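You operate a simulated robot arm through the tools that you are given. There is no shell and no other tool. Be economical: measure what you need, move in short steps, check, and stop when the job is done.

You run a simulated robot arm. Do the job below in one go: nothing can be reset, and whatever is moved stays where it is left.

TASK
Put the 5 grey mixer insert from the top of the tool chest on the top of the blue drum in front of the stirrer. Then take the grey hose end and leave it on the middle shelf of the pump bay. Then put one of the grey inserts from the red bay of the side bench on top of the white stream nozzle. Then take the small yellow seal on the red bay of the side bench and put it away on the pump bay of the side bench. Then take the long mid blue pipe and leave it on top of the fittings box. Then take the long thin red pipe and put it on top of the seals box. Do these in the order given. Set down upright: grey insert.

The check looks at the end state, three seconds after you hand in, the way a careful person would. Anything else that was tipped, shoved, dropped, spilled or broken makes it a failure. Lids that push on must go on centred and level and be pressed home; caps that screw on are set level and turned clockwise until they are tight.

THE ROBOT
A 6-joint arm with a two-finger parallel gripper on a trunk, on a base that drives. Base frame: it is fixed to the floor where the robot stands at the start and does not move with it; the origin is under the middle of the robot, x ahead of it, y to its left, z up. Lengths are in mm, angles in rad, forces in N, time in s.
With the tool pointing down near the work surface it reaches from about 400 to 840 mm from the robot's upright axis, wherever it stands. Its first joint turns from -2.601 to 2.601 rad. Places, roughly: fittings box [-5250, -1000, 500]; grey hose end (5x5x14 cm) [800, 1000, 900]; grey insert [1000, 1250, 1000]; grey mixer insert [2250, 250, 1000]; long mid blue pipe [-2000, 0, 500]; long thin red pipe [-2250, 0, 1000]; middle shelf of the pump bay (22x43 cm) [-40, 740, 1240]; pump bay of the side bench [0, 700, 800]; seals box [-5000, -1000, 1000]; small yellow seal (3x3x2 cm) [700, 900, 900]; stream nozzle [1000, 1000, 750]; top of the blue drum in front of the stirrer (15x1 [-960, -1880, 940]. Payload 3.43 kg.
Tool frame: the origin (TCP) lies between the finger pads and is the grasp point; the fingertips stand 34 mm ahead of it; z points along the fingers, y is the line along which they close. Largest opening 128 mm; finger width 24, thickness 12; the body of the gripper, 48 by 130 mm, starts 96 mm behind the TCP.
Orientation is told as [roll, pitch, yaw] about the base's x, y, z axes, in that order, counted from this pose: with the fingers straight down and closing along the base's y, the tool's x points along the base's -x, its y along +y and its z along -z.

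THE INTERFACE
- The arm moves only by the tool step_arm. Its argument "steps" is a list of rows, each a list of 7 numbers: the shift along the tool's x, y, z in cm, then the turn, a rotation vector about the tool's x, y, z in rad, then the finger opening in cm, from 0 to 12.8. In form: [[dx, dy, dz, rx, ry, rz, fingers], ...]. A call has 1 to 10 rows; each row is the pose to reach, as a shift and turn from the pose commanded when the call began, along the tool's axes at that moment. A row lasts 0.2 s, in which the tool goes at most 50 mm and 0.15 rad; a call with a longer step from one row to the next is refused whole, and so is a gripper value outside its range. A pose out of reach is approached as far as the arm can. The call stops where the force on the tool passes 40 N (or 10 N more than at its start, if that is more) or the arm is blocked; 0.2 s more then pass. Each finger travels about 108 mm/s and halts on what it meets, pressing with about 30 N; the grip force reading is that of the motor and also rises with nothing between the fingers. The clock runs only during rows and for 0.2 s after the last one: add rows that repeat a pose to give the fingers time. It gives the time, the measured TCP pose, the force on the tool (base axes), the opening and the grip force at its end, in the units of the frame above (readings bear some noise), with the torque about the TCP (base axes, N m) and any sound that the robot's microphone picked up, and new pictures: "pictures" is both (left out), scene, wrist or none.
- Cameras (640 x 400 px; columns grow to the right, rows downward): "scene" is now at [-29.2, 280.9, 1642.3]; the picture's right is [0.96, -0.28, 0.00], its down [-0.23, -0.79, -0.57] and it looks along [0.16, 0.55, -0.82] (base axes); focal length 254 px, centre (320, 200). "wrist" rides on the gripper at [76, -11, -160] in the tool frame; the picture's right is [0.15, 0.99, 0.00], its down [-0.88, 0.13, -0.46] and it looks along [-0.45, 0.07, 0.89] (tool axes); focal length 234 px, centre (320, 200). There is no depth. A picture from a camera that has moved, and an enlarged one, comes with that camera's place and axes in the base frame and with its lens.
- move_column(by): slides the trunk up (or, below 0, down) by that many mm; the arm and the scene camera ride with it, the base frame stays. It gives what a move gives, with no picture.
- roll_base(legs): drives the robot by 1 to 6 legs, each [ahead, turn to the left] in mm and rad, along the robot's own axes; the way and the turn of a leg run together, so that a leg with both is an arc; at most 1500 mm and 3.142 rad a leg. The arm and the cameras ride along, it lands a little off, and it stops where it bumps. It gives what a move gives, and a new picture of the scene camera.
- aim_head(pan, tilt): turns the head with the scene camera to pan (to the left, within 2.705 rad either way) and tilt (down, from -0.506 to 1.204), counted from straight ahead of the robot. It gives what a move gives, and a new picture of the scene camera.
- zoom(camera, box): a new picture of the part [left, top, right, bottom] of that camera's present view, enlarged. It takes no simulated time.
- sign_off(): hands the job in; it is judged then, once.

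Go step by step. Nothing tells you exact positions but the pictures and the camera data: compare them with the known pose of the tool, close in by small moves and look again before you grip or let go. The budget is 186 turns and 260 pictures, counting those below and the enlarged ones. Unless the task says otherwise, let go and move clear before handing in, and close with one line.

The tools are called by a JSON object that holds its "name" and its "arguments". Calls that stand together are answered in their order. step_arm: Moves the arm, as the interface text tells. Its arguments: {"type":"object","properties":{"steps":{"type":"array"},"pictures":{"type":"string","enum":["both","scene","wrist","none"]}},"required":["steps"]} The other tools are called the same way: move_column (by) slides the trunk up or down; roll_base (legs) drives the base; aim_head (pan, tilt) turns the head that bears the scene camera; zoom (camera, box) takes an enlarged picture of a part of a camera's view; sign_off () hands the job in.

At the start:

```text
clock: 0.0
ee_pos: [291.9, 555.7, 1000.2]
tool_rot: [-0.001, 0.0, 0.004]
contact_force: [-0.3, -0.1, 0.1]
moment: [-0.02, 0.03, 0.02]
opening: 128.0
finger_force: 0.1
trunk travel left (down, up): [-675.0, 35.0]
robot x, y, heading: [-3.0, 43.7, 0.003]
head pan, tilt: [1.283, 0.962]
```

scene: 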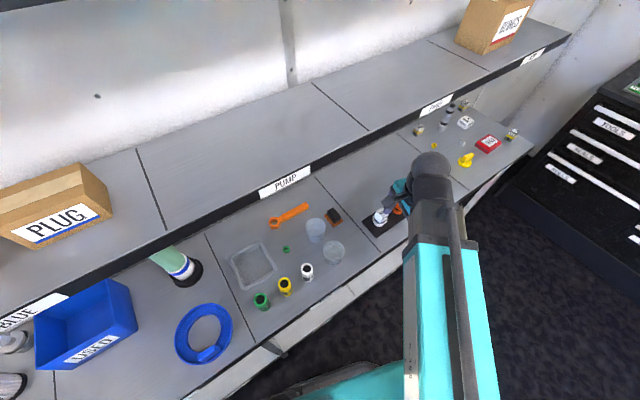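
wrist: 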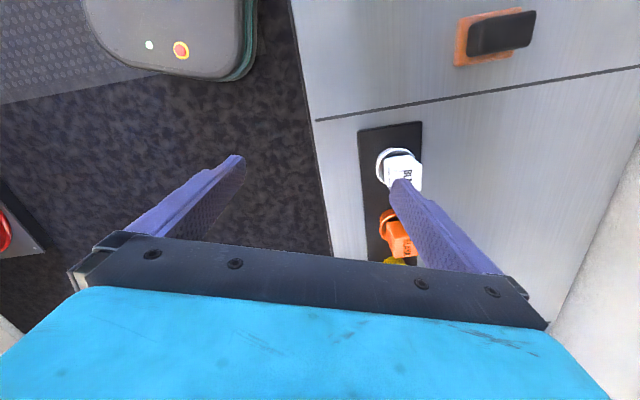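

I see a side bench on my left with bays labelled BLUE, PUMP and others, and a tool chest at the far right. First I'll look around with the head to find all the items.

{"name": "zoom", "arguments": {"camera": "scene", "box": [380, 60, 560, 220]}}

{"name": "aim_head", "arguments": {"pan": 0.3, "tilt": 0.5}}

{"name": "aim_head", "arguments": {"pan": -1.0, "tilt": 0.5}}

{"name": "aim_head", "arguments": {"pan": -2.3, "tilt": 0.5}}

{"name": "aim_head", "arguments": {"pan": 2.5, "tilt": 0.5}}

```text
2.50 times, centred on (470, 140) of scene
camera zoom: at [-29.2, 280.9, 1642.3], right [0.96, -0.28, 0.0], down [-0.23, -0.79, -0.57], along [0.16, 0.55, -0.82], focal length 634 px, centre (-55, 350)
```

zoom: 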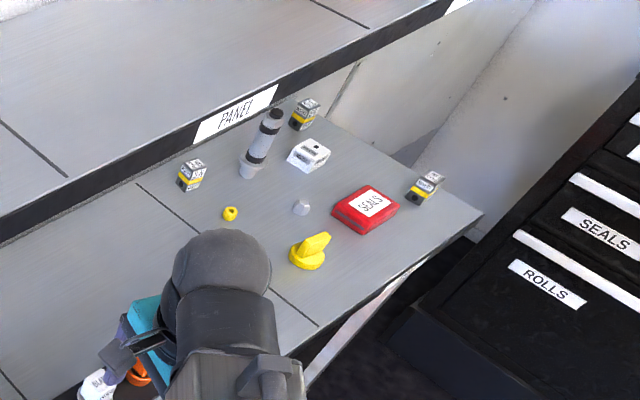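

```text
clock: 1.3
ee_pos: [292.9, 554.9, 1000.0]
tool_rot: [0.0, 0.0, 0.006]
contact_force: [0.0, -0.2, -0.1]
moment: [0.02, 0.01, -0.04]
opening: 128.1
finger_force: 0.0
trunk travel left (down, up): [-675.0, 35.0]
robot x, y, heading: [-4.9, 45.7, 0.001]
head pan, tilt: [0.3, 0.499]
camera scene: at [37.3, 238.7, 1680.8], right [0.3, -0.95, 0.0], down [-0.46, -0.14, -0.88], along [0.84, 0.26, -0.48], focal length 254 px, centre (320, 200)
```

scene: 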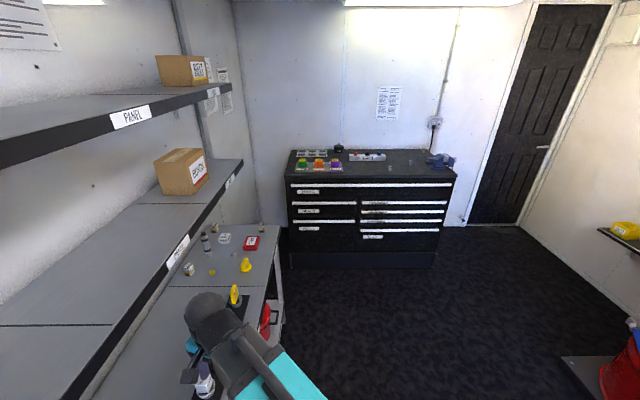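

```text
clock: 2.7
ee_pos: [292.0, 556.2, 1000.9]
tool_rot: [0.0, 0.001, 0.005]
contact_force: [0.4, 0.7, 0.2]
moment: [-0.02, 0.0, -0.02]
opening: 127.9
finger_force: 0.2
trunk travel left (down, up): [-675.0, 35.0]
robot x, y, heading: [-0.3, 41.1, -0.003]
head pan, tilt: [-1.0, 0.499]
camera scene: at [-0.4, 135.4, 1680.8], right [-0.84, -0.54, 0.0], down [-0.26, 0.4, -0.88], along [0.47, -0.74, -0.48], focal length 254 px, centre (320, 200)
```

scene: 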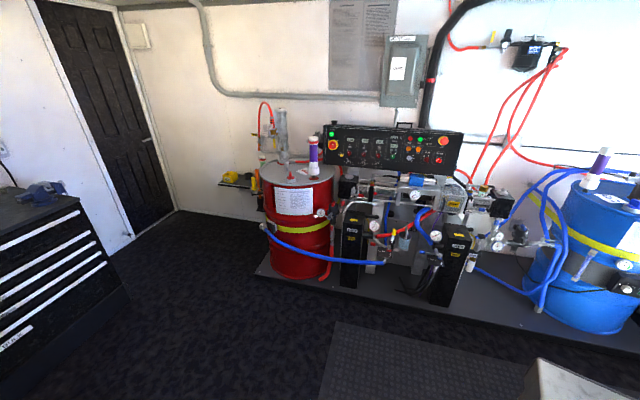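

```text
clock: 4.2
ee_pos: [292.7, 556.1, 1000.0]
tool_rot: [0.0, -0.001, 0.006]
contact_force: [0.3, -0.6, -1.1]
moment: [-0.02, -0.04, 0.0]
opening: 127.8
finger_force: 0.0
trunk travel left (down, up): [-675.0, 35.0]
robot x, y, heading: [-5.9, 40.9, -0.002]
head pan, tilt: [-2.3, 0.499]
camera scene: at [-110.2, 144.0, 1680.8], right [-0.75, 0.67, 0.0], down [0.32, 0.36, -0.88], along [-0.58, -0.66, -0.48], focal length 254 px, centre (320, 200)
```

scene: 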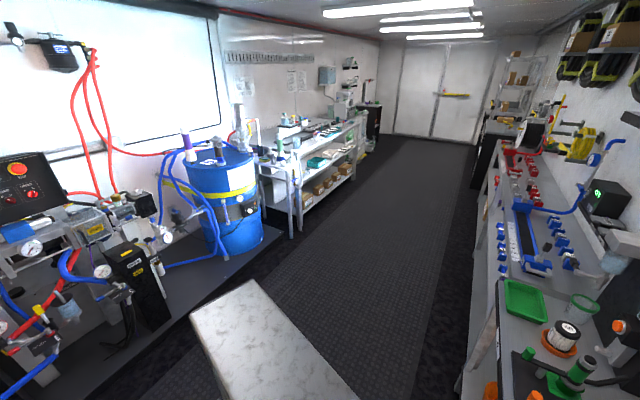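

```text
clock: 8.0
ee_pos: [292.0, 555.0, 1000.2]
tool_rot: [0.0, 0.0, 0.005]
contact_force: [0.1, -1.1, 0.8]
moment: [0.0, -0.02, 0.01]
opening: 128.2
finger_force: 0.0
trunk travel left (down, up): [-675.0, 35.0]
robot x, y, heading: [-4.2, 42.2, 0.0]
head pan, tilt: [2.499, 0.499]
camera scene: at [-122.4, 266.4, 1680.7], right [0.6, 0.8, 0.0], down [0.38, -0.29, -0.88], along [-0.7, 0.53, -0.48], focal length 254 px, centre (320, 200)
```

scene: 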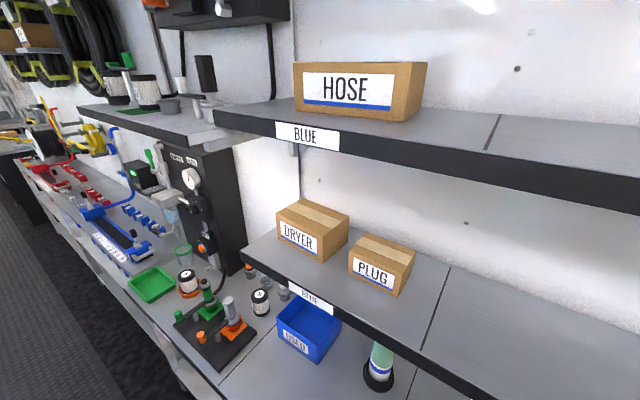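

I have the overall layout: the tool chest is ahead at +x, the drums are on the right and the side bench is on the left. Next I'll look more closely at the chest top and the floor around the base.

{"name": "aim_head", "arguments": {"pan": 0.1, "tilt": 0.3}}

{"name": "zoom", "arguments": {"camera": "scene", "box": [210, 150, 410, 275]}}

{"name": "aim_head", "arguments": {"pan": -1.6, "tilt": 1.15}}

```text
clock: 10.2
ee_pos: [291.9, 556.3, 999.6]
tool_rot: [0.002, -0.001, 0.005]
contact_force: [-0.5, -1.0, 0.5]
moment: [0.0, 0.01, 0.01]
opening: 128.2
finger_force: 0.0
trunk travel left (down, up): [-675.0, 35.0]
robot x, y, heading: [-2.2, 42.8, -0.003]
head pan, tilt: [0.099, 0.3]
camera scene: at [43.3, 221.2, 1699.2], right [0.1, -0.99, 0.0], down [-0.29, -0.03, -0.96], along [0.95, 0.1, -0.3], focal length 254 px, centre (320, 200)
```

scene: 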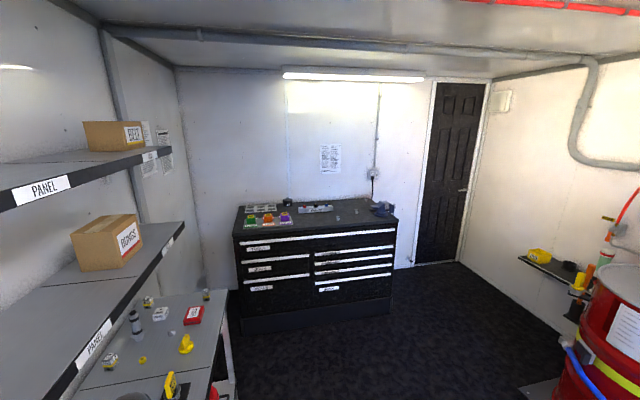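

```text
3.20 times, centred on (310, 212) of scene
camera zoom: at [43.3, 221.2, 1699.2], right [0.1, -0.99, 0.0], down [-0.29, -0.03, -0.96], along [0.95, 0.1, -0.3], focal length 812 px, centre (352, 160)
```

zoom: 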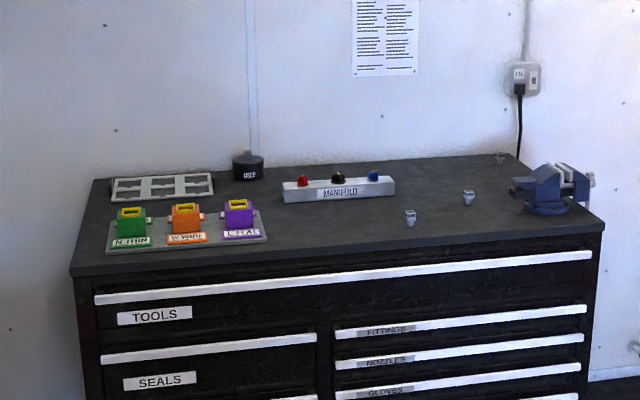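

```text
clock: 11.9
ee_pos: [292.2, 556.6, 999.1]
tool_rot: [-0.002, 0.001, 0.005]
contact_force: [-0.8, 0.3, -0.2]
moment: [0.04, -0.01, -0.01]
opening: 128.2
finger_force: 0.1
trunk travel left (down, up): [-675.0, 35.0]
robot x, y, heading: [-7.2, 44.7, 0.003]
head pan, tilt: [-1.6, 1.15]
camera scene: at [-51.3, 152.3, 1630.0], right [-1.0, 0.03, 0.0], down [0.03, 0.91, -0.41], along [-0.01, -0.41, -0.91], focal length 254 px, centre (320, 200)
```

scene: 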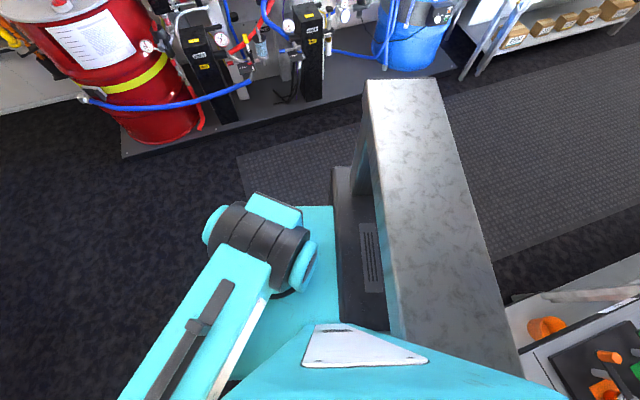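

The inserts stand on the chest top, roughly at x 2100, y 280. I'll swing the arm to the front before driving.

{"name": "step_arm", "arguments": {"steps": [[-2.5, -4.2, 0, 0, 0, 0, 12.8], [-5, -8.4, 0, 0, 0, 0, 12.8], [-7.5, -12.6, 0, 0, 0, 0, 12.8], [-10, -16.8, 0, 0, 0, 0, 12.8], [-12.5, -21, 0, 0, 0, 0, 12.8], [-15, -25.2, 0, 0, 0, 0, 12.8], [-17.5, -29.4, 0, 0, 0, 0, 12.8], [-20, -33.6, 0, 0, 0, 0, 12.8], [-22.5, -37.8, 0, 0, 0, 0, 12.8], [-25, -42, 0, 0, 0, 0, 12.8]], "pictures": "none"}}

{"name": "step_arm", "arguments": {"steps": [[0, -4.5, -3, 0, 0, 0, 12.8], [0, -9, -6, 0, 0, 0, 12.8]], "pictures": "none"}}

{"name": "aim_head", "arguments": {"pan": 0.0, "tilt": 0.8}}

```text
clock: 14.1
ee_pos: [557.0, 139.3, 1000.6]
tool_rot: [-0.001, 0.003, 0.007]
contact_force: [0.3, -0.4, -0.3]
moment: [0.01, -0.02, 0.01]
opening: 127.6
finger_force: 0.0
out of reach, approached as far as the arm can: row 3, 4, 5, 6, 7, 8, 9, 10
trunk travel left (down, up): [-675.0, 35.0]
robot x, y, heading: [-7.3, 41.9, 0.005]
head pan, tilt: [-1.6, 1.15]
```

```text
refused: row 1 steps farther than a row can; nothing moved
```

```text
clock: 15.8
ee_pos: [556.4, 141.1, 1001.0]
tool_rot: [-0.001, 0.005, 0.005]
contact_force: [0.0, 0.7, -0.3]
moment: [-0.02, 0.0, 0.03]
opening: 128.1
finger_force: 0.1
trunk travel left (down, up): [-675.0, 35.0]
robot x, y, heading: [-3.0, 40.0, 0.0]
head pan, tilt: [0.0, 0.799]
camera scene: at [31.2, 211.8, 1654.8], right [0.0, -1.0, 0.0], down [-0.72, 0.0, -0.7], along [0.7, 0.0, -0.72], focal length 254 px, centre (320, 200)
```

scene: 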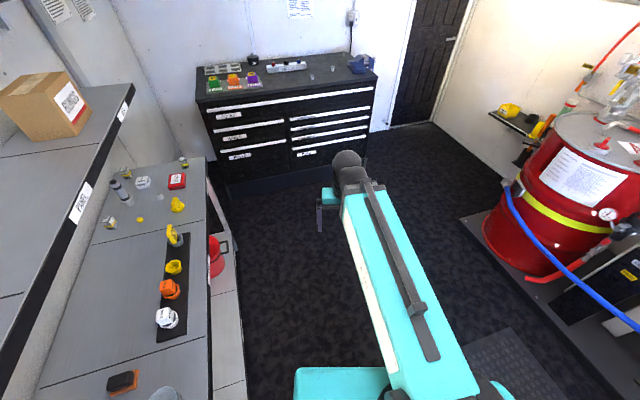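

The room turns out to be rotated about 0.3 rad to the left of my base frame. I'll drive toward the chest and then square up to it.

{"name": "roll_base", "arguments": {"legs": [[0, 0.04], [1200, 0], [0, 0.26]]}}

{"name": "zoom", "arguments": {"camera": "scene", "box": [160, 0, 480, 200]}}

```text
clock: 24.3
ee_pos: [1703.4, 356.4, 1002.1]
tool_rot: [-0.002, 0.007, 0.312]
contact_force: [0.9, -0.4, -0.1]
moment: [0.06, -0.02, -0.04]
opening: 128.2
finger_force: 0.1
trunk travel left (down, up): [-675.0, 35.0]
robot x, y, heading: [1193.0, 99.3, 0.292]
head pan, tilt: [0.0, 0.799]
camera scene: at [1178.4, 273.4, 1654.9], right [0.29, -0.96, 0.0], down [-0.68, -0.21, -0.7], along [0.67, 0.2, -0.72], focal length 254 px, centre (320, 200)
```

scene: 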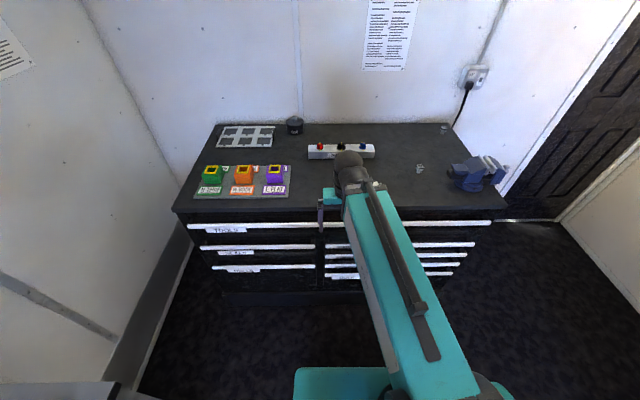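

```text
2.00 times, centred on (320, 100) of scene
camera zoom: at [1178.4, 273.4, 1654.9], right [0.29, -0.96, 0.0], down [-0.68, -0.21, -0.7], along [0.67, 0.2, -0.72], focal length 508 px, centre (320, 400)
```

zoom: 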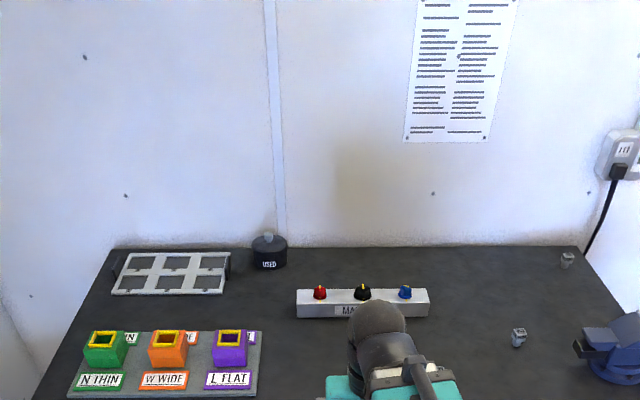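

The arm hides part of the chest top, so I'll use the wrist view and enlarge the inserts I can see.

{"name": "zoom", "arguments": {"camera": "wrist", "box": [0, 0, 640, 400]}}

{"name": "zoom", "arguments": {"camera": "scene", "box": [400, 115, 464, 185]}}

```text
1.00 times, centred on (320, 200) of wrist (not enlarged: the box is as wide or as high as the picture)
camera zoom: at [1635.9, 322.3, 1162.6], right [-0.44, 0.9, 0.0], down [0.8, 0.4, 0.45], along [0.4, 0.2, -0.89], focal length 234 px, centre (320, 200)
```

zoom: 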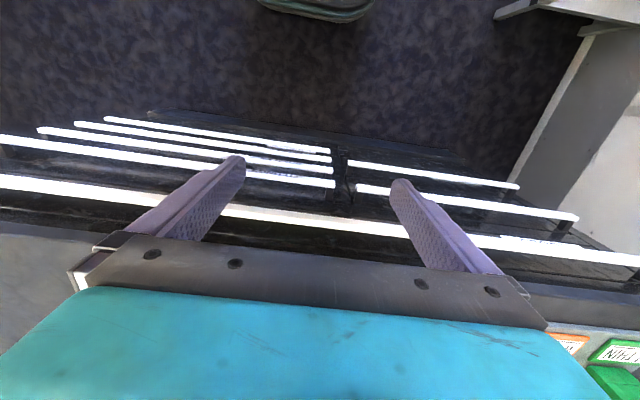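

```text
5.71 times, centred on (432, 150) of scene
camera zoom: at [1178.4, 273.4, 1654.9], right [0.29, -0.96, 0.0], down [-0.68, -0.21, -0.7], along [0.67, 0.2, -0.72], focal length 1450 px, centre (-320, 486)
```

zoom: 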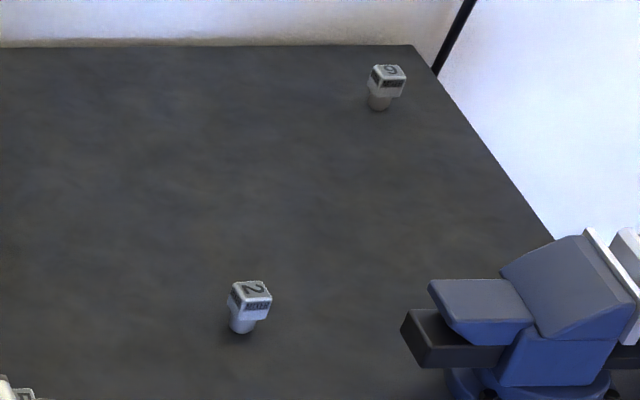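

The inserts carry numbers: one reads 2, another looks like 6 or 9, and a third is hidden by the arm. I'll enlarge them further.

{"name": "zoom", "arguments": {"camera": "scene", "box": [434, 118, 450, 128]}}

{"name": "zoom", "arguments": {"camera": "scene", "box": [380, 170, 412, 190]}}

{"name": "zoom", "arguments": {"camera": "scene", "box": [416, 161, 432, 171]}}

```text
16.00 times, centred on (442, 123) of scene
camera zoom: at [1178.4, 273.4, 1654.9], right [0.29, -0.96, 0.0], down [-0.68, -0.21, -0.7], along [0.67, 0.2, -0.72], focal length 4061 px, centre (-1632, 1432)
```

zoom: 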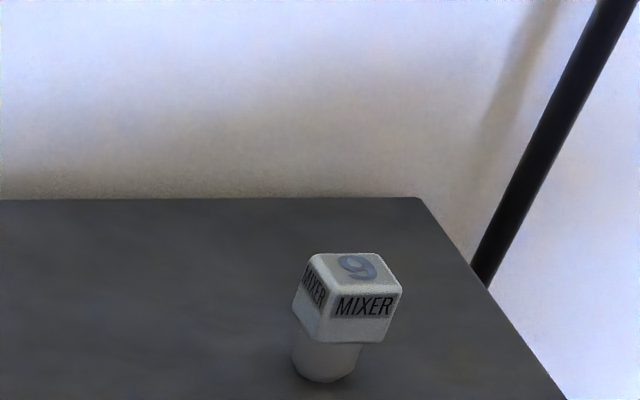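

```text
16.00 times, centred on (396, 180) of scene
camera zoom: at [1178.4, 273.4, 1654.9], right [0.29, -0.96, 0.0], down [-0.68, -0.21, -0.7], along [0.67, 0.2, -0.72], focal length 4061 px, centre (-896, 520)
```

zoom: 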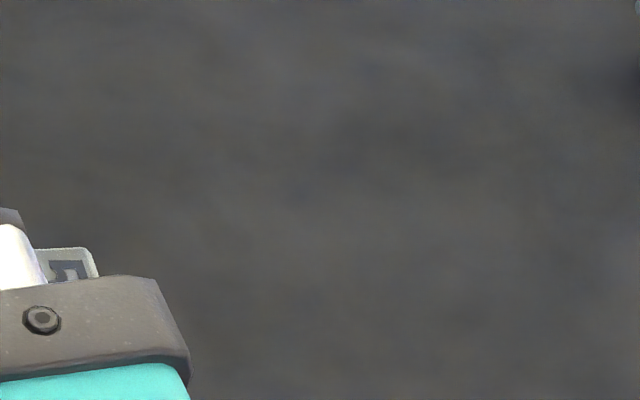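

```text
16.00 times, centred on (424, 166) of scene
camera zoom: at [1178.4, 273.4, 1654.9], right [0.29, -0.96, 0.0], down [-0.68, -0.21, -0.7], along [0.67, 0.2, -0.72], focal length 4061 px, centre (-1344, 744)
```

zoom: 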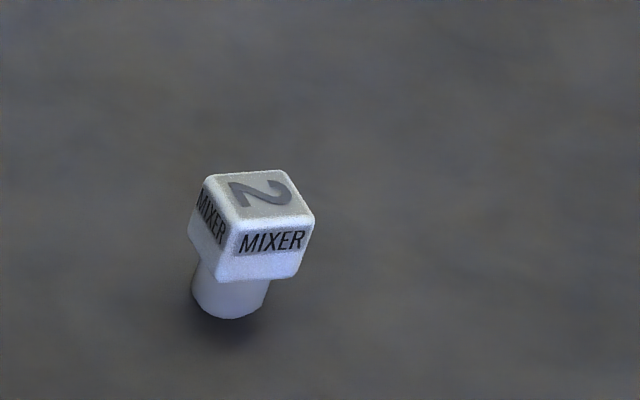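

The hidden one is probably number 5, near (1990, 258). I'll raise the arm, shift it left and drive in 200 mm to look again.

{"name": "step_arm", "arguments": {"steps": [[0, 0, -4, 0, 0, 0, 12.8], [0, 1, -8, 0, 0, 0, 12.8], [0, 5, -11, 0, 0, 0, 12.8], [0, 10, -12, 0, 0, 0, 12.8], [0, 14, -12, 0, 0, 0, 12.8]], "pictures": "none"}}

{"name": "roll_base", "arguments": {"legs": [[200, 0]]}}

```text
refused: row 4 steps farther than a row can; nothing moved
```

```text
clock: 26.0
ee_pos: [1898.4, 417.9, 1000.9]
tool_rot: [-0.003, 0.006, 0.316]
contact_force: [-0.6, -0.4, 0.1]
moment: [0.01, 0.02, 0.02]
opening: 128.1
finger_force: 0.1
trunk travel left (down, up): [-675.0, 35.0]
robot x, y, heading: [1384.9, 154.3, 0.3]
head pan, tilt: [0.0, 0.799]
camera scene: at [1373.8, 333.8, 1654.8], right [0.29, -0.96, 0.0], down [-0.69, -0.21, -0.7], along [0.67, 0.2, -0.72], focal length 254 px, centre (320, 200)
```

scene: 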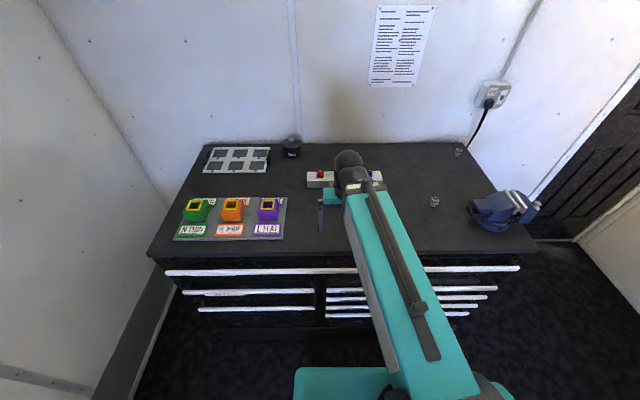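

The drive happened without the raise because the arm call was refused. Nothing was touched. I'll raise the arm now and shift it left.

{"name": "step_arm", "arguments": {"steps": [[0, 0, -4, 0, 0, 0, 12.8], [0, 1, -8, 0, 0, 0, 12.8], [0, 4, -11, 0, 0, 0, 12.8], [0, 8, -12, 0, 0, 0, 12.8], [0, 12, -12, 0, 0, 0, 12.8]], "pictures": "both"}}

```text
clock: 26.8
ee_pos: [1891.0, 451.2, 1104.3]
tool_rot: [-0.001, -0.01, 0.323]
contact_force: [3.9, 7.6, -11.2]
moment: [-0.75, -0.15, -0.32]
opening: 128.1
finger_force: 0.1
trunk travel left (down, up): [-675.0, 35.0]
robot x, y, heading: [1388.3, 161.4, 0.303]
head pan, tilt: [0.0, 0.799]
stopped in row 4: the force on the tool passed its limit at 83 N (the readings are from after the stop); the commanded pose is now the measured one
camera scene: at [1373.0, 333.3, 1654.8], right [0.29, -0.96, 0.0], down [-0.69, -0.21, -0.7], along [0.67, 0.2, -0.72], focal length 254 px, centre (320, 200)
camera wrist: at [1822.3, 414.8, 1264.5], right [-0.45, 0.89, 0.0], down [0.79, 0.4, 0.47], along [0.42, 0.21, -0.89], focal length 234 px, centre (320, 200)
```

scene: 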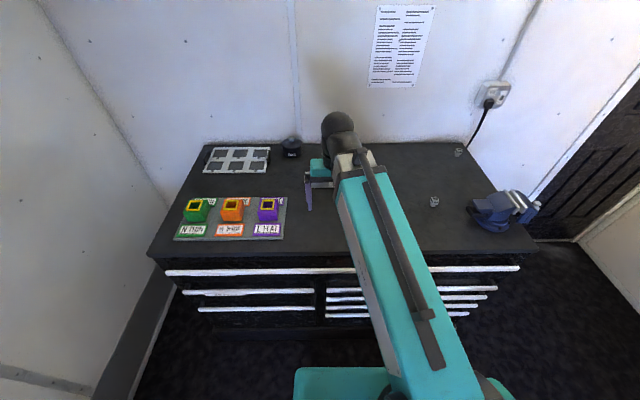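
wrist: 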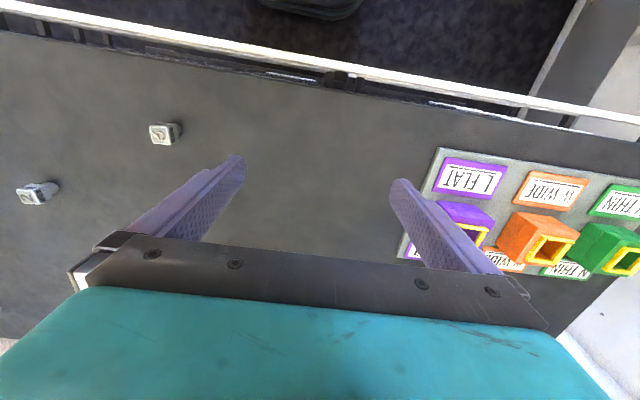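

The wrist camera sees two inserts on the left, though the stop at 83 N was unexpected. I'll enlarge the view to read the number.

{"name": "zoom", "arguments": {"camera": "wrist", "box": [140, 115, 188, 145]}}

{"name": "step_arm", "arguments": {"steps": [[0, 0, 0, 0, 0, 0, 12.8]], "pictures": "none"}}

```text
13.33 times, centred on (164, 130) of wrist
camera zoom: at [1822.3, 414.8, 1264.5], right [-0.45, 0.89, 0.0], down [0.79, 0.4, 0.47], along [0.42, 0.21, -0.89], focal length 3122 px, centre (2400, 1133)
```

zoom: 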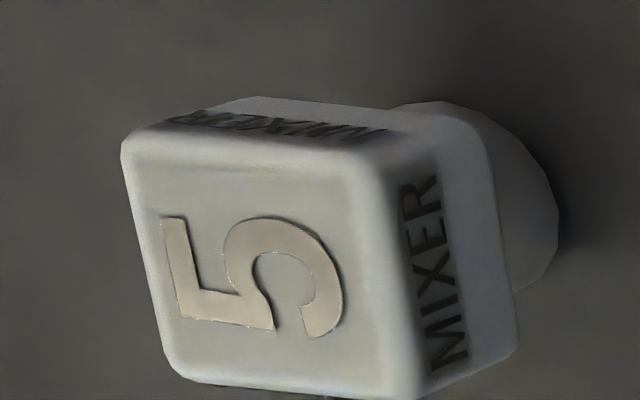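

```text
clock: 27.2
ee_pos: [1891.8, 451.1, 1105.4]
tool_rot: [-0.001, -0.01, 0.326]
contact_force: [6.1, 9.6, -17.2]
moment: [-0.73, -0.22, -0.35]
opening: 127.7
finger_force: 0.1
trunk travel left (down, up): [-675.0, 35.0]
robot x, y, heading: [1387.7, 160.2, 0.295]
head pan, tilt: [0.0, 0.799]
```

It's the number 5 insert, at about (1974, 263) with its top near z 960 and yaw about 0.39. I'll move over it at a safe height and check.

{"name": "step_arm", "arguments": {"steps": [[0, 0, 4, 0, 0, 0, 12.8], [-0.3, -4, 5, 0, 0, 0, 12.8], [-0.7, -8, 5, 0, 0, 0, 12.8], [-1, -12, 5, 0, 0, 0, 12.8], [-1.4, -16, 5, 0, 0, -0.03, 12.8], [-1.7, -20, 5, 0, 0, -0.06, 12.8]], "pictures": "both"}}

```text
clock: 28.6
ee_pos: [1970.9, 265.0, 1052.9]
tool_rot: [-0.001, -0.008, 0.385]
contact_force: [1.2, -0.6, 0.0]
moment: [0.03, 0.0, -0.03]
opening: 128.0
finger_force: 0.1
trunk travel left (down, up): [-675.0, 35.0]
robot x, y, heading: [1392.0, 160.8, 0.295]
head pan, tilt: [0.0, 0.799]
camera scene: at [1373.0, 333.1, 1654.9], right [0.29, -0.96, 0.0], down [-0.69, -0.21, -0.7], along [0.67, 0.2, -0.72], focal length 254 px, centre (320, 200)
camera wrist: at [1904.3, 225.4, 1213.1], right [-0.51, 0.86, 0.0], down [0.76, 0.45, 0.46], along [0.4, 0.23, -0.89], focal length 234 px, centre (320, 200)
```

scene: 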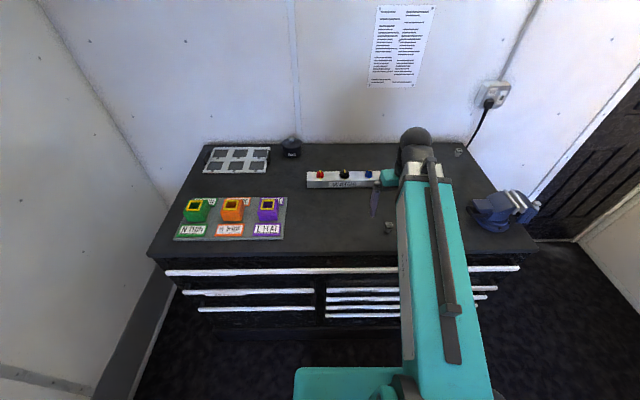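
wrist: 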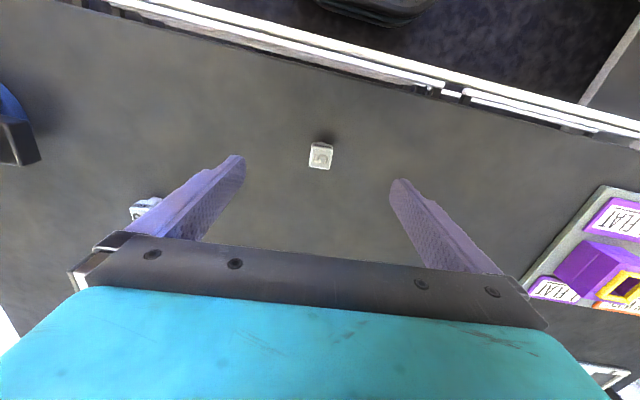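

The insert is right below the gripper. I'll enlarge to check orientation and centre.

{"name": "zoom", "arguments": {"camera": "wrist", "box": [296, 135, 344, 175]}}

```text
10.00 times, centred on (320, 155) of wrist
camera zoom: at [1904.3, 225.4, 1213.1], right [-0.51, 0.86, 0.0], down [0.76, 0.45, 0.46], along [0.4, 0.23, -0.89], focal length 2342 px, centre (320, 650)
```

zoom: 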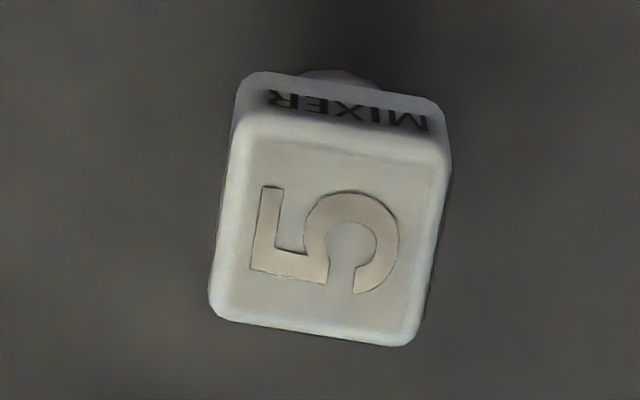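

It's aligned. I'll descend onto it, checking force as I go.

{"name": "step_arm", "arguments": {"steps": [[-0.1, 0, 3, 0, 0, 0, 8], [-0.1, 0, 6, 0, 0, 0, 7], [-0.1, 0, 8, 0, 0, 0, 7], [-0.1, 0, 9, 0, 0, 0, 7]], "pictures": "wrist"}}

{"name": "zoom", "arguments": {"camera": "scene", "box": [350, 170, 430, 260]}}

```text
clock: 29.6
ee_pos: [1973.3, 268.4, 964.3]
tool_rot: [0.002, -0.009, 0.384]
contact_force: [0.1, 0.4, 0.4]
moment: [0.0, -0.02, -0.03]
opening: 70.0
finger_force: 0.0
trunk travel left (down, up): [-675.0, 35.0]
robot x, y, heading: [1389.7, 160.3, 0.302]
head pan, tilt: [0.0, 0.799]
camera wrist: at [1906.1, 227.9, 1124.1], right [-0.51, 0.86, 0.0], down [0.76, 0.45, 0.46], along [0.4, 0.23, -0.89], focal length 234 px, centre (320, 200)
```

wrist: 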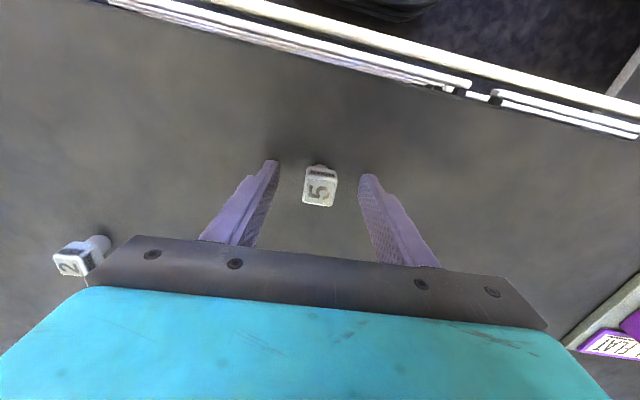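

```text
4.44 times, centred on (390, 215) of scene
camera zoom: at [1372.9, 333.4, 1654.8], right [0.29, -0.96, 0.0], down [-0.69, -0.21, -0.7], along [0.67, 0.2, -0.72], focal length 1128 px, centre (9, 133)
```

zoom: 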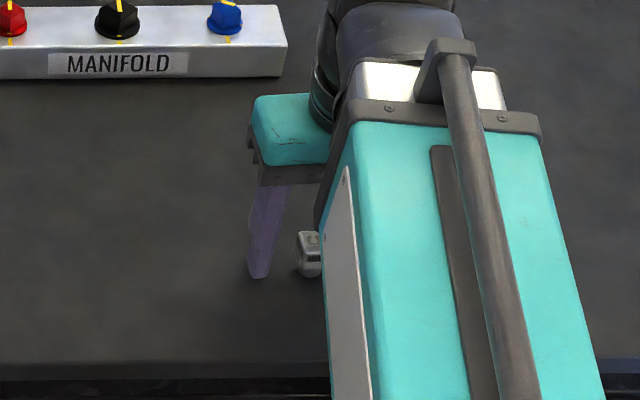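

The cube sits between the fingers with its top near 955. I'll go down 8 mm more and close.

{"name": "step_arm", "arguments": {"steps": [[0, 0, 0.8, 0, 0, 0, 7], [0, 0, 0.8, 0, 0, 0, 4], [0, 0, 0.8, 0, 0, 0, 2], [0, 0, 0.8, 0, 0, 0, 1], [0, 0, 0.8, 0, 0, 0, 1]], "pictures": "wrist"}}

```text
clock: 30.0
ee_pos: [1972.3, 268.6, 963.8]
tool_rot: [0.001, -0.016, 0.385]
contact_force: [-7.0, -2.1, 25.5]
moment: [0.49, 0.73, 0.01]
opening: 70.0
finger_force: 0.0
trunk travel left (down, up): [-675.0, 35.0]
robot x, y, heading: [1388.1, 162.0, 0.299]
head pan, tilt: [0.0, 0.799]
stopped in row 1: the force on the tool passed its limit at 52 N (the readings are from after the stop); the commanded pose is now the measured one
camera wrist: at [1904.8, 227.5, 1123.3], right [-0.51, 0.86, 0.0], down [0.76, 0.45, 0.47], along [0.41, 0.24, -0.88], focal length 234 px, centre (320, 200)
```

wrist: 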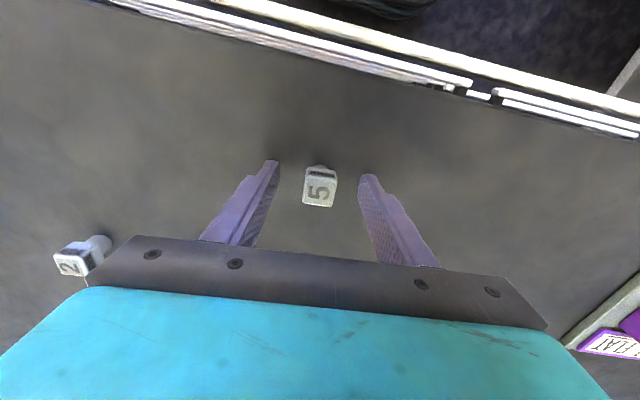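

The fingertips touched the chest, so its top is at about z 930. I'll back off 2 mm and close.

{"name": "step_arm", "arguments": {"steps": [[0, 0, -0.25, 0, 0, 0, 6], [0, 0, -0.25, 0, 0, 0, 3.5], [0, 0, -0.25, 0, 0, 0, 1.5], [0, 0, -0.25, 0, 0, 0, 1.5], [0, 0, -0.25, 0, 0, 0, 1.5]], "pictures": "wrist"}}

```text
clock: 31.2
ee_pos: [1974.8, 268.9, 963.5]
tool_rot: [-0.002, -0.016, 0.385]
contact_force: [1.0, 1.7, 4.5]
moment: [0.09, -0.01, -0.05]
opening: 22.9
finger_force: 30.3
trunk travel left (down, up): [-675.0, 35.0]
robot x, y, heading: [1389.5, 160.3, 0.298]
head pan, tilt: [0.0, 0.799]
camera wrist: at [1906.8, 228.0, 1123.3], right [-0.51, 0.86, 0.0], down [0.76, 0.45, 0.47], along [0.41, 0.24, -0.88], focal length 234 px, centre (320, 200)
```

wrist: 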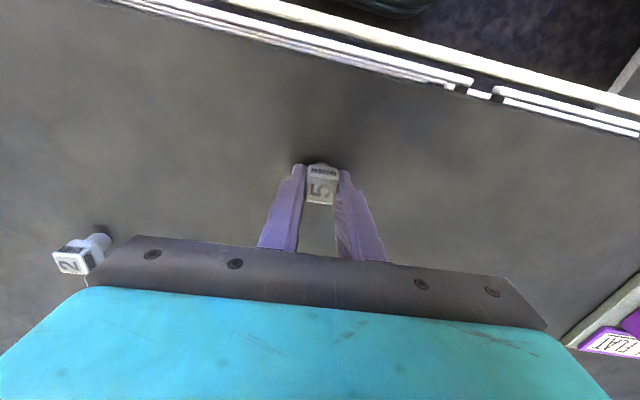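

The insert is gripped at 22.9 mm. I'll lift it and look back along the aisle for the route to the blue drum.

{"name": "step_arm", "arguments": {"steps": [[0, 0, -3, 0, 0, 0, 1.5], [0, 0, -6, 0, 0, 0, 1.5], [0.5, 0, -9, 0, 0, 0, 1.5]], "pictures": "wrist"}}

{"name": "aim_head", "arguments": {"pan": -2.0, "tilt": 0.6}}

{"name": "aim_head", "arguments": {"pan": -2.7, "tilt": 1.1}}

```text
clock: 32.0
ee_pos: [1969.7, 267.3, 1055.0]
tool_rot: [-0.001, -0.017, 0.384]
contact_force: [-0.1, 0.1, 0.0]
moment: [-0.01, -0.02, 0.04]
opening: 23.1
finger_force: 30.0
trunk travel left (down, up): [-675.0, 35.0]
robot x, y, heading: [1391.0, 160.1, 0.299]
head pan, tilt: [0.0, 0.799]
camera wrist: at [1901.1, 225.6, 1213.3], right [-0.51, 0.86, 0.0], down [0.76, 0.45, 0.47], along [0.41, 0.24, -0.88], focal length 234 px, centre (320, 200)
```

wrist: 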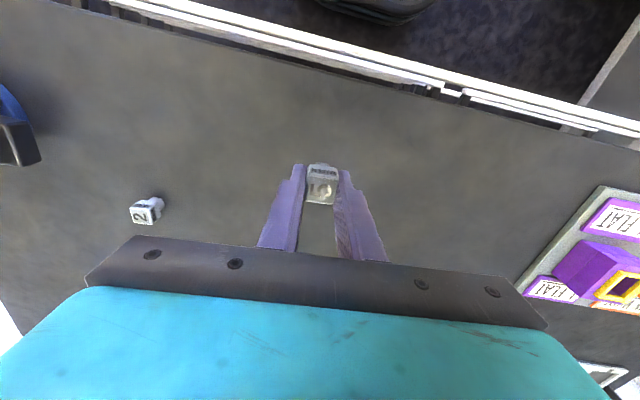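

```text
clock: 34.0
ee_pos: [1969.8, 266.6, 1052.9]
tool_rot: [0.001, -0.017, 0.384]
contact_force: [-0.1, 0.5, -0.3]
moment: [-0.01, 0.01, 0.04]
opening: 22.8
finger_force: 29.7
trunk travel left (down, up): [-675.0, 35.0]
robot x, y, heading: [1388.1, 162.5, 0.299]
head pan, tilt: [-2.0, 0.6]
camera scene: at [1284.3, 222.2, 1671.7], right [-0.99, 0.13, 0.0], down [0.07, 0.56, -0.83], along [-0.11, -0.82, -0.56], focal length 254 px, centre (320, 200)
```

scene: 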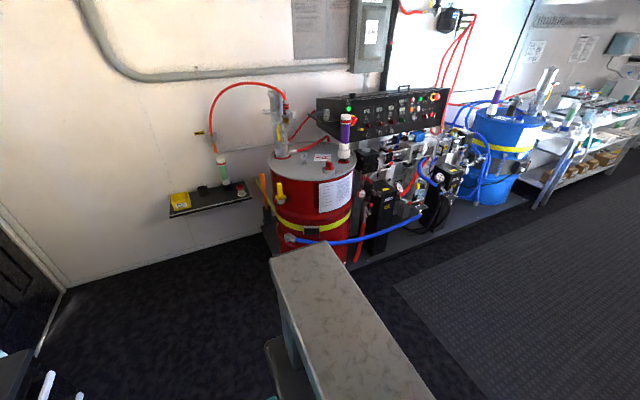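

```text
clock: 35.0
ee_pos: [1968.7, 267.8, 1054.1]
tool_rot: [0.0, -0.015, 0.383]
contact_force: [0.0, 0.2, -0.9]
moment: [0.02, 0.0, 0.01]
opening: 22.6
finger_force: 30.3
trunk travel left (down, up): [-675.0, 35.0]
robot x, y, heading: [1387.8, 158.5, 0.301]
head pan, tilt: [-2.7, 1.1]
camera scene: at [1249.2, 267.2, 1633.1], right [-0.67, 0.74, 0.0], down [0.66, 0.6, -0.45], along [-0.34, -0.31, -0.89], focal length 254 px, centre (320, 200)
```

scene: 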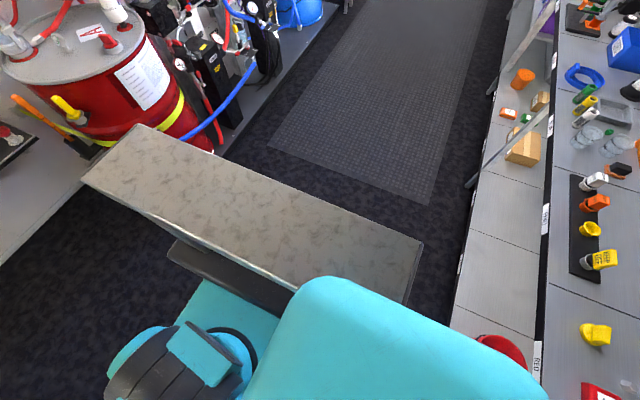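

The white beam is just my own trunk column, so my footprint is small. I'll back away from the chest, turn, drive down the aisle and stop short of the blue drum facing it.

{"name": "roll_base", "arguments": {"legs": [[-480, 0], [0, -3.01], [1200, 0], [1160, 0], [0, 1.44]]}}

{"name": "aim_head", "arguments": {"pan": 0.0, "tilt": 0.7}}

```text
clock: 65.7
ee_pos: [-1145.1, -1496.7, 1053.5]
tool_rot: [-0.001, -0.015, -1.217]
contact_force: [-0.3, -0.2, -0.1]
moment: [0.05, -0.01, 0.0]
opening: 23.2
finger_force: 30.1
trunk travel left (down, up): [-675.0, 35.0]
robot x, y, heading: [-1195.7, -901.4, -1.315]
head pan, tilt: [-2.7, 1.1]
camera scene: at [-1080.9, -769.2, 1633.1], right [0.77, 0.64, 0.0], down [0.57, -0.68, -0.45], along [-0.29, 0.35, -0.89], focal length 254 px, centre (320, 200)
```

scene: 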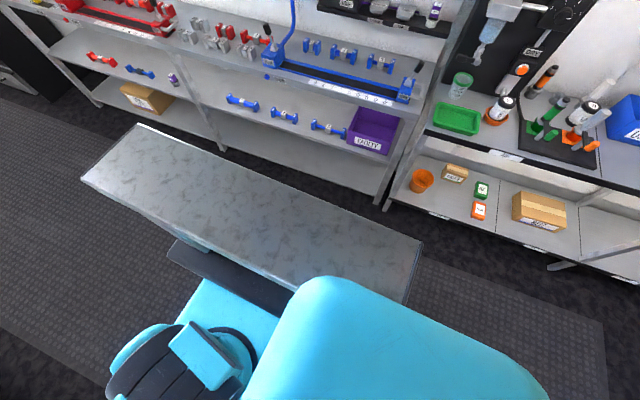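

```text
clock: 68.1
ee_pos: [-1145.9, -1497.5, 1054.1]
tool_rot: [0.001, -0.017, -1.217]
contact_force: [0.1, 0.5, -0.9]
moment: [0.02, -0.01, 0.02]
opening: 22.9
finger_force: 29.9
trunk travel left (down, up): [-675.0, 35.0]
robot x, y, heading: [-1193.9, -904.7, -1.316]
head pan, tilt: [0.0, 0.7]
camera scene: at [-1019.6, -898.6, 1663.1], right [-0.97, -0.25, 0.0], down [-0.16, 0.62, -0.76], along [0.19, -0.74, -0.64], focal length 254 px, centre (320, 200)
```

scene: 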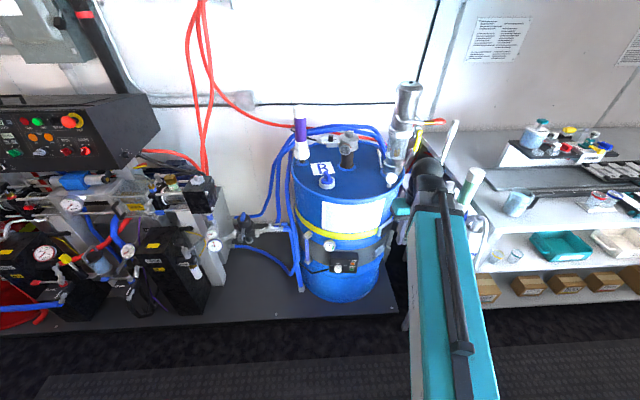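

The blue drum is in view. The marked area projects to about pixel (360, 185), in front of the stirrer. I'll enlarge that part.

{"name": "zoom", "arguments": {"camera": "scene", "box": [280, 100, 440, 210]}}

```text
3.64 times, centred on (360, 155) of scene
camera zoom: at [-1019.6, -898.6, 1663.1], right [-0.97, -0.25, 0.0], down [-0.16, 0.62, -0.76], along [0.19, -0.74, -0.64], focal length 923 px, centre (174, 364)
```

zoom: 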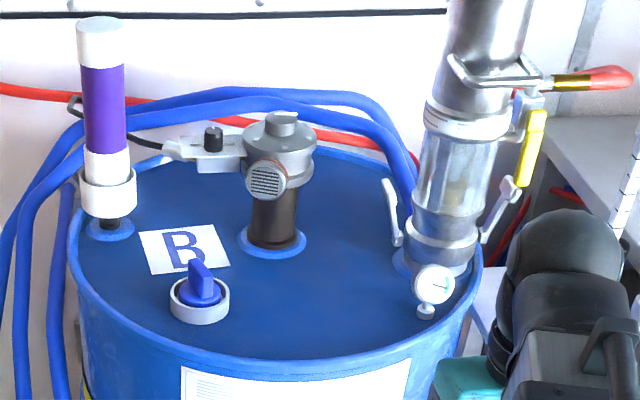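

The spot is clear, between the blue cap and the gauge. I'll centre the arm ahead, then drive in 300 mm.

{"name": "step_arm", "arguments": {"steps": [[-0.4, 4.2, -0.5, 0, 0, 0, 1.5], [-0.9, 8.4, -1, 0, 0, 0, 1.5]], "pictures": "none"}}

{"name": "roll_base", "arguments": {"legs": [[300, 0]]}}

{"name": "zoom", "arguments": {"camera": "wrist", "box": [0, 0, 640, 400]}}

```text
clock: 68.7
ee_pos: [-1062.3, -1476.6, 1062.6]
tool_rot: [-0.004, -0.014, -1.218]
contact_force: [0.1, -0.2, -0.8]
moment: [0.02, -0.03, -0.01]
opening: 23.1
finger_force: 30.1
trunk travel left (down, up): [-675.0, 35.0]
robot x, y, heading: [-1191.3, -905.7, -1.312]
head pan, tilt: [0.0, 0.7]
```

```text
clock: 71.0
ee_pos: [-986.6, -1767.5, 1063.0]
tool_rot: [0.001, -0.014, -1.22]
contact_force: [-0.6, -0.8, 0.0]
moment: [-0.01, 0.0, -0.01]
opening: 22.9
finger_force: 30.1
trunk travel left (down, up): [-675.0, 35.0]
robot x, y, heading: [-1117.7, -1192.1, -1.316]
head pan, tilt: [0.0, 0.7]
camera scene: at [-943.4, -1189.1, 1663.0], right [-0.97, -0.25, 0.0], down [-0.16, 0.62, -0.76], along [0.19, -0.74, -0.64], focal length 254 px, centre (320, 200)
```

scene: 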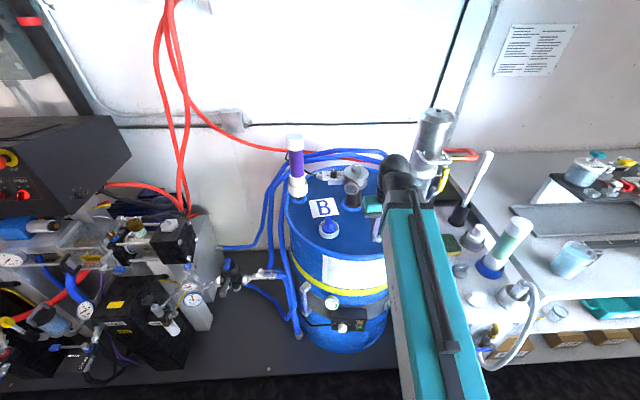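

```text
1.00 times, centred on (320, 200) of wrist (not enlarged: the box is as wide or as high as the picture)
camera zoom: at [-1023.4, -1698.6, 1222.7], right [0.88, 0.48, 0.0], down [0.42, -0.77, 0.47], along [0.22, -0.41, -0.88], focal length 234 px, centre (320, 200)
```

zoom: 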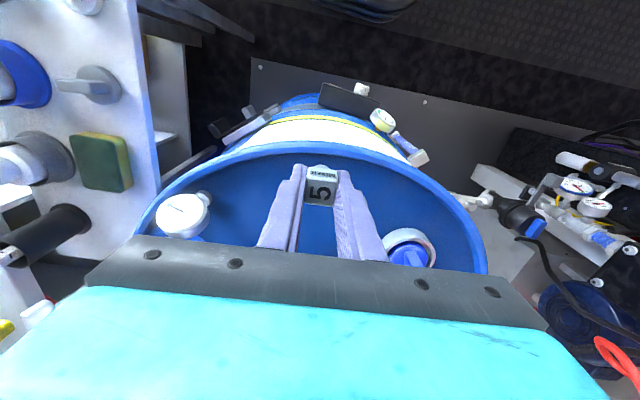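

I'll extend the arm forward to the target spot at this height, then check.

{"name": "step_arm", "arguments": {"steps": [[-4, -0.4, 0, 0, 0, 0, 1.5], [-8, -0.8, 0, 0, 0, 0, 1.5], [-11, -1.1, 1, 0, 0, 0, 1.5]], "pictures": "both"}}

{"name": "zoom", "arguments": {"camera": "scene", "box": [280, 120, 440, 220]}}

```text
clock: 71.8
ee_pos: [-958.9, -1873.1, 1055.6]
tool_rot: [0.0, -0.015, -1.219]
contact_force: [-0.3, -0.7, -0.1]
moment: [-0.01, -0.02, -0.01]
opening: 23.0
finger_force: 30.0
trunk travel left (down, up): [-675.0, 35.0]
robot x, y, heading: [-1118.6, -1190.1, -1.313]
head pan, tilt: [0.0, 0.7]
camera scene: at [-943.4, -1188.7, 1663.0], right [-0.97, -0.25, 0.0], down [-0.16, 0.62, -0.76], along [0.19, -0.74, -0.64], focal length 254 px, centre (320, 200)
camera wrist: at [-995.7, -1804.8, 1215.0], right [0.88, 0.48, 0.0], down [0.42, -0.77, 0.47], along [0.22, -0.41, -0.88], focal length 234 px, centre (320, 200)
```

scene: 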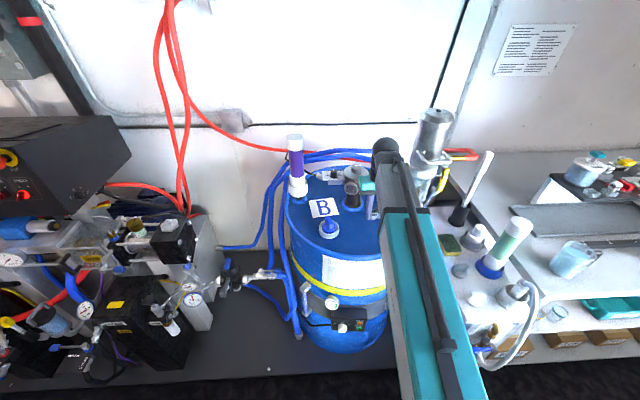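
wrist: 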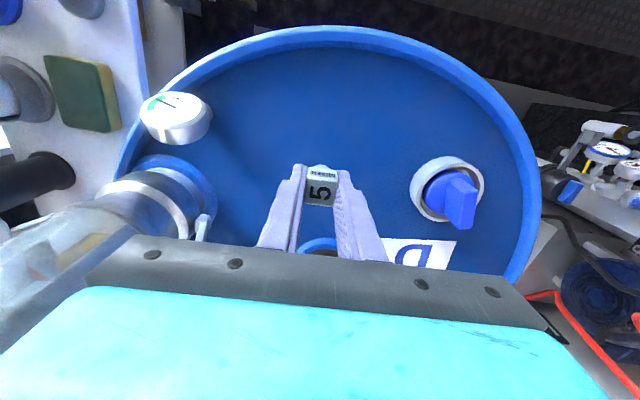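

```text
4.00 times, centred on (360, 170) of scene
camera zoom: at [-943.4, -1188.7, 1663.0], right [-0.97, -0.25, 0.0], down [-0.16, 0.62, -0.76], along [0.19, -0.74, -0.64], focal length 1015 px, centre (160, 320)
```

zoom: 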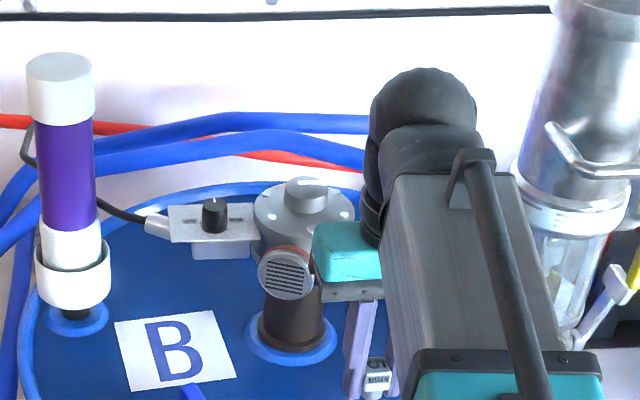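

The gripper has clearance around the cap, gauge and stirrer. I'll descend in steps and let the force tell me when it touches down.

{"name": "step_arm", "arguments": {"steps": [[0, 0, 2, 0, 0, 0, 1.5], [0, 0, 4, 0, 0, 0, 1.5], [0, 0, 6, 0, 0, 0, 1.5], [0, 0, 7, 0, 0, 0, 1.5], [0, 0, 8, 0, 0, 0, 1.5]], "pictures": "both"}}

```text
clock: 73.1
ee_pos: [-958.2, -1873.6, 982.2]
tool_rot: [-0.001, -0.024, -1.219]
contact_force: [-1.5, 6.0, 21.4]
moment: [0.48, -0.03, 0.05]
opening: 22.9
finger_force: 29.8
trunk travel left (down, up): [-675.0, 35.0]
robot x, y, heading: [-1121.4, -1190.6, -1.315]
head pan, tilt: [0.0, 0.7]
stopped in row 5: the force on the tool passed its limit at 45 N (the readings are from after the stop); the commanded pose is now the measured one
camera scene: at [-944.4, -1184.8, 1663.3], right [-0.97, -0.25, 0.0], down [-0.16, 0.62, -0.77], along [0.2, -0.74, -0.64], focal length 254 px, centre (320, 200)
camera wrist: at [-995.9, -1804.1, 1140.7], right [0.88, 0.48, 0.0], down [0.42, -0.77, 0.48], along [0.22, -0.42, -0.88], focal length 234 px, centre (320, 200)
```

scene: 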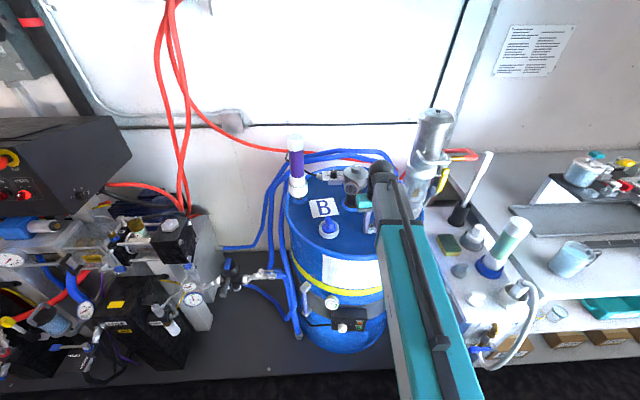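
wrist: 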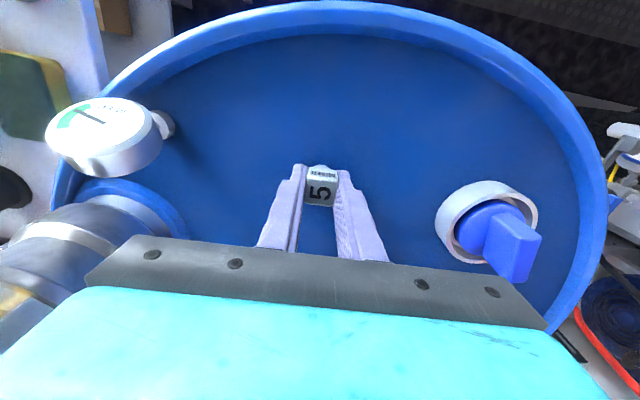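

Contact at z 982 suggests the drum top is near 947. I'll check by eye before releasing.

{"name": "zoom", "arguments": {"camera": "scene", "box": [330, 180, 400, 225]}}

{"name": "zoom", "arguments": {"camera": "wrist", "box": [270, 140, 370, 220]}}

```text
8.89 times, centred on (365, 202) of scene
camera zoom: at [-944.4, -1184.8, 1663.3], right [-0.97, -0.25, 0.0], down [-0.16, 0.62, -0.77], along [0.2, -0.74, -0.64], focal length 2256 px, centre (-80, 178)
```

zoom: 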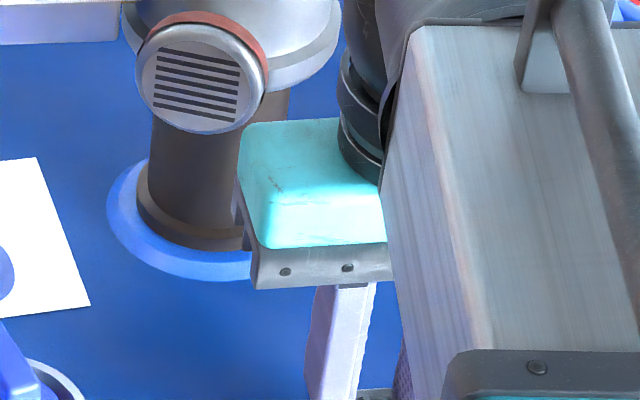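

```text
5.00 times, centred on (320, 180) of wrist
camera zoom: at [-995.9, -1804.1, 1140.7], right [0.88, 0.48, 0.0], down [0.42, -0.77, 0.48], along [0.22, -0.42, -0.88], focal length 1171 px, centre (320, 300)
```

zoom: 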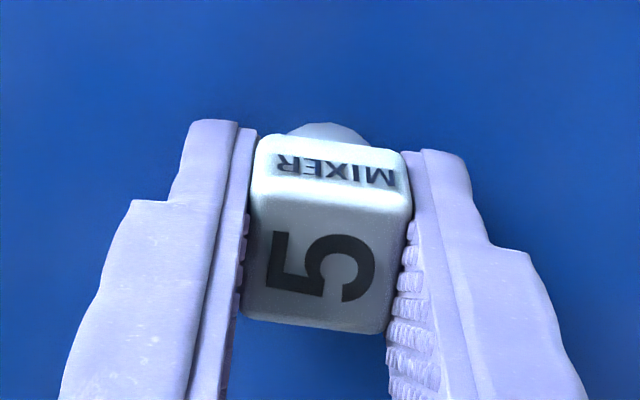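

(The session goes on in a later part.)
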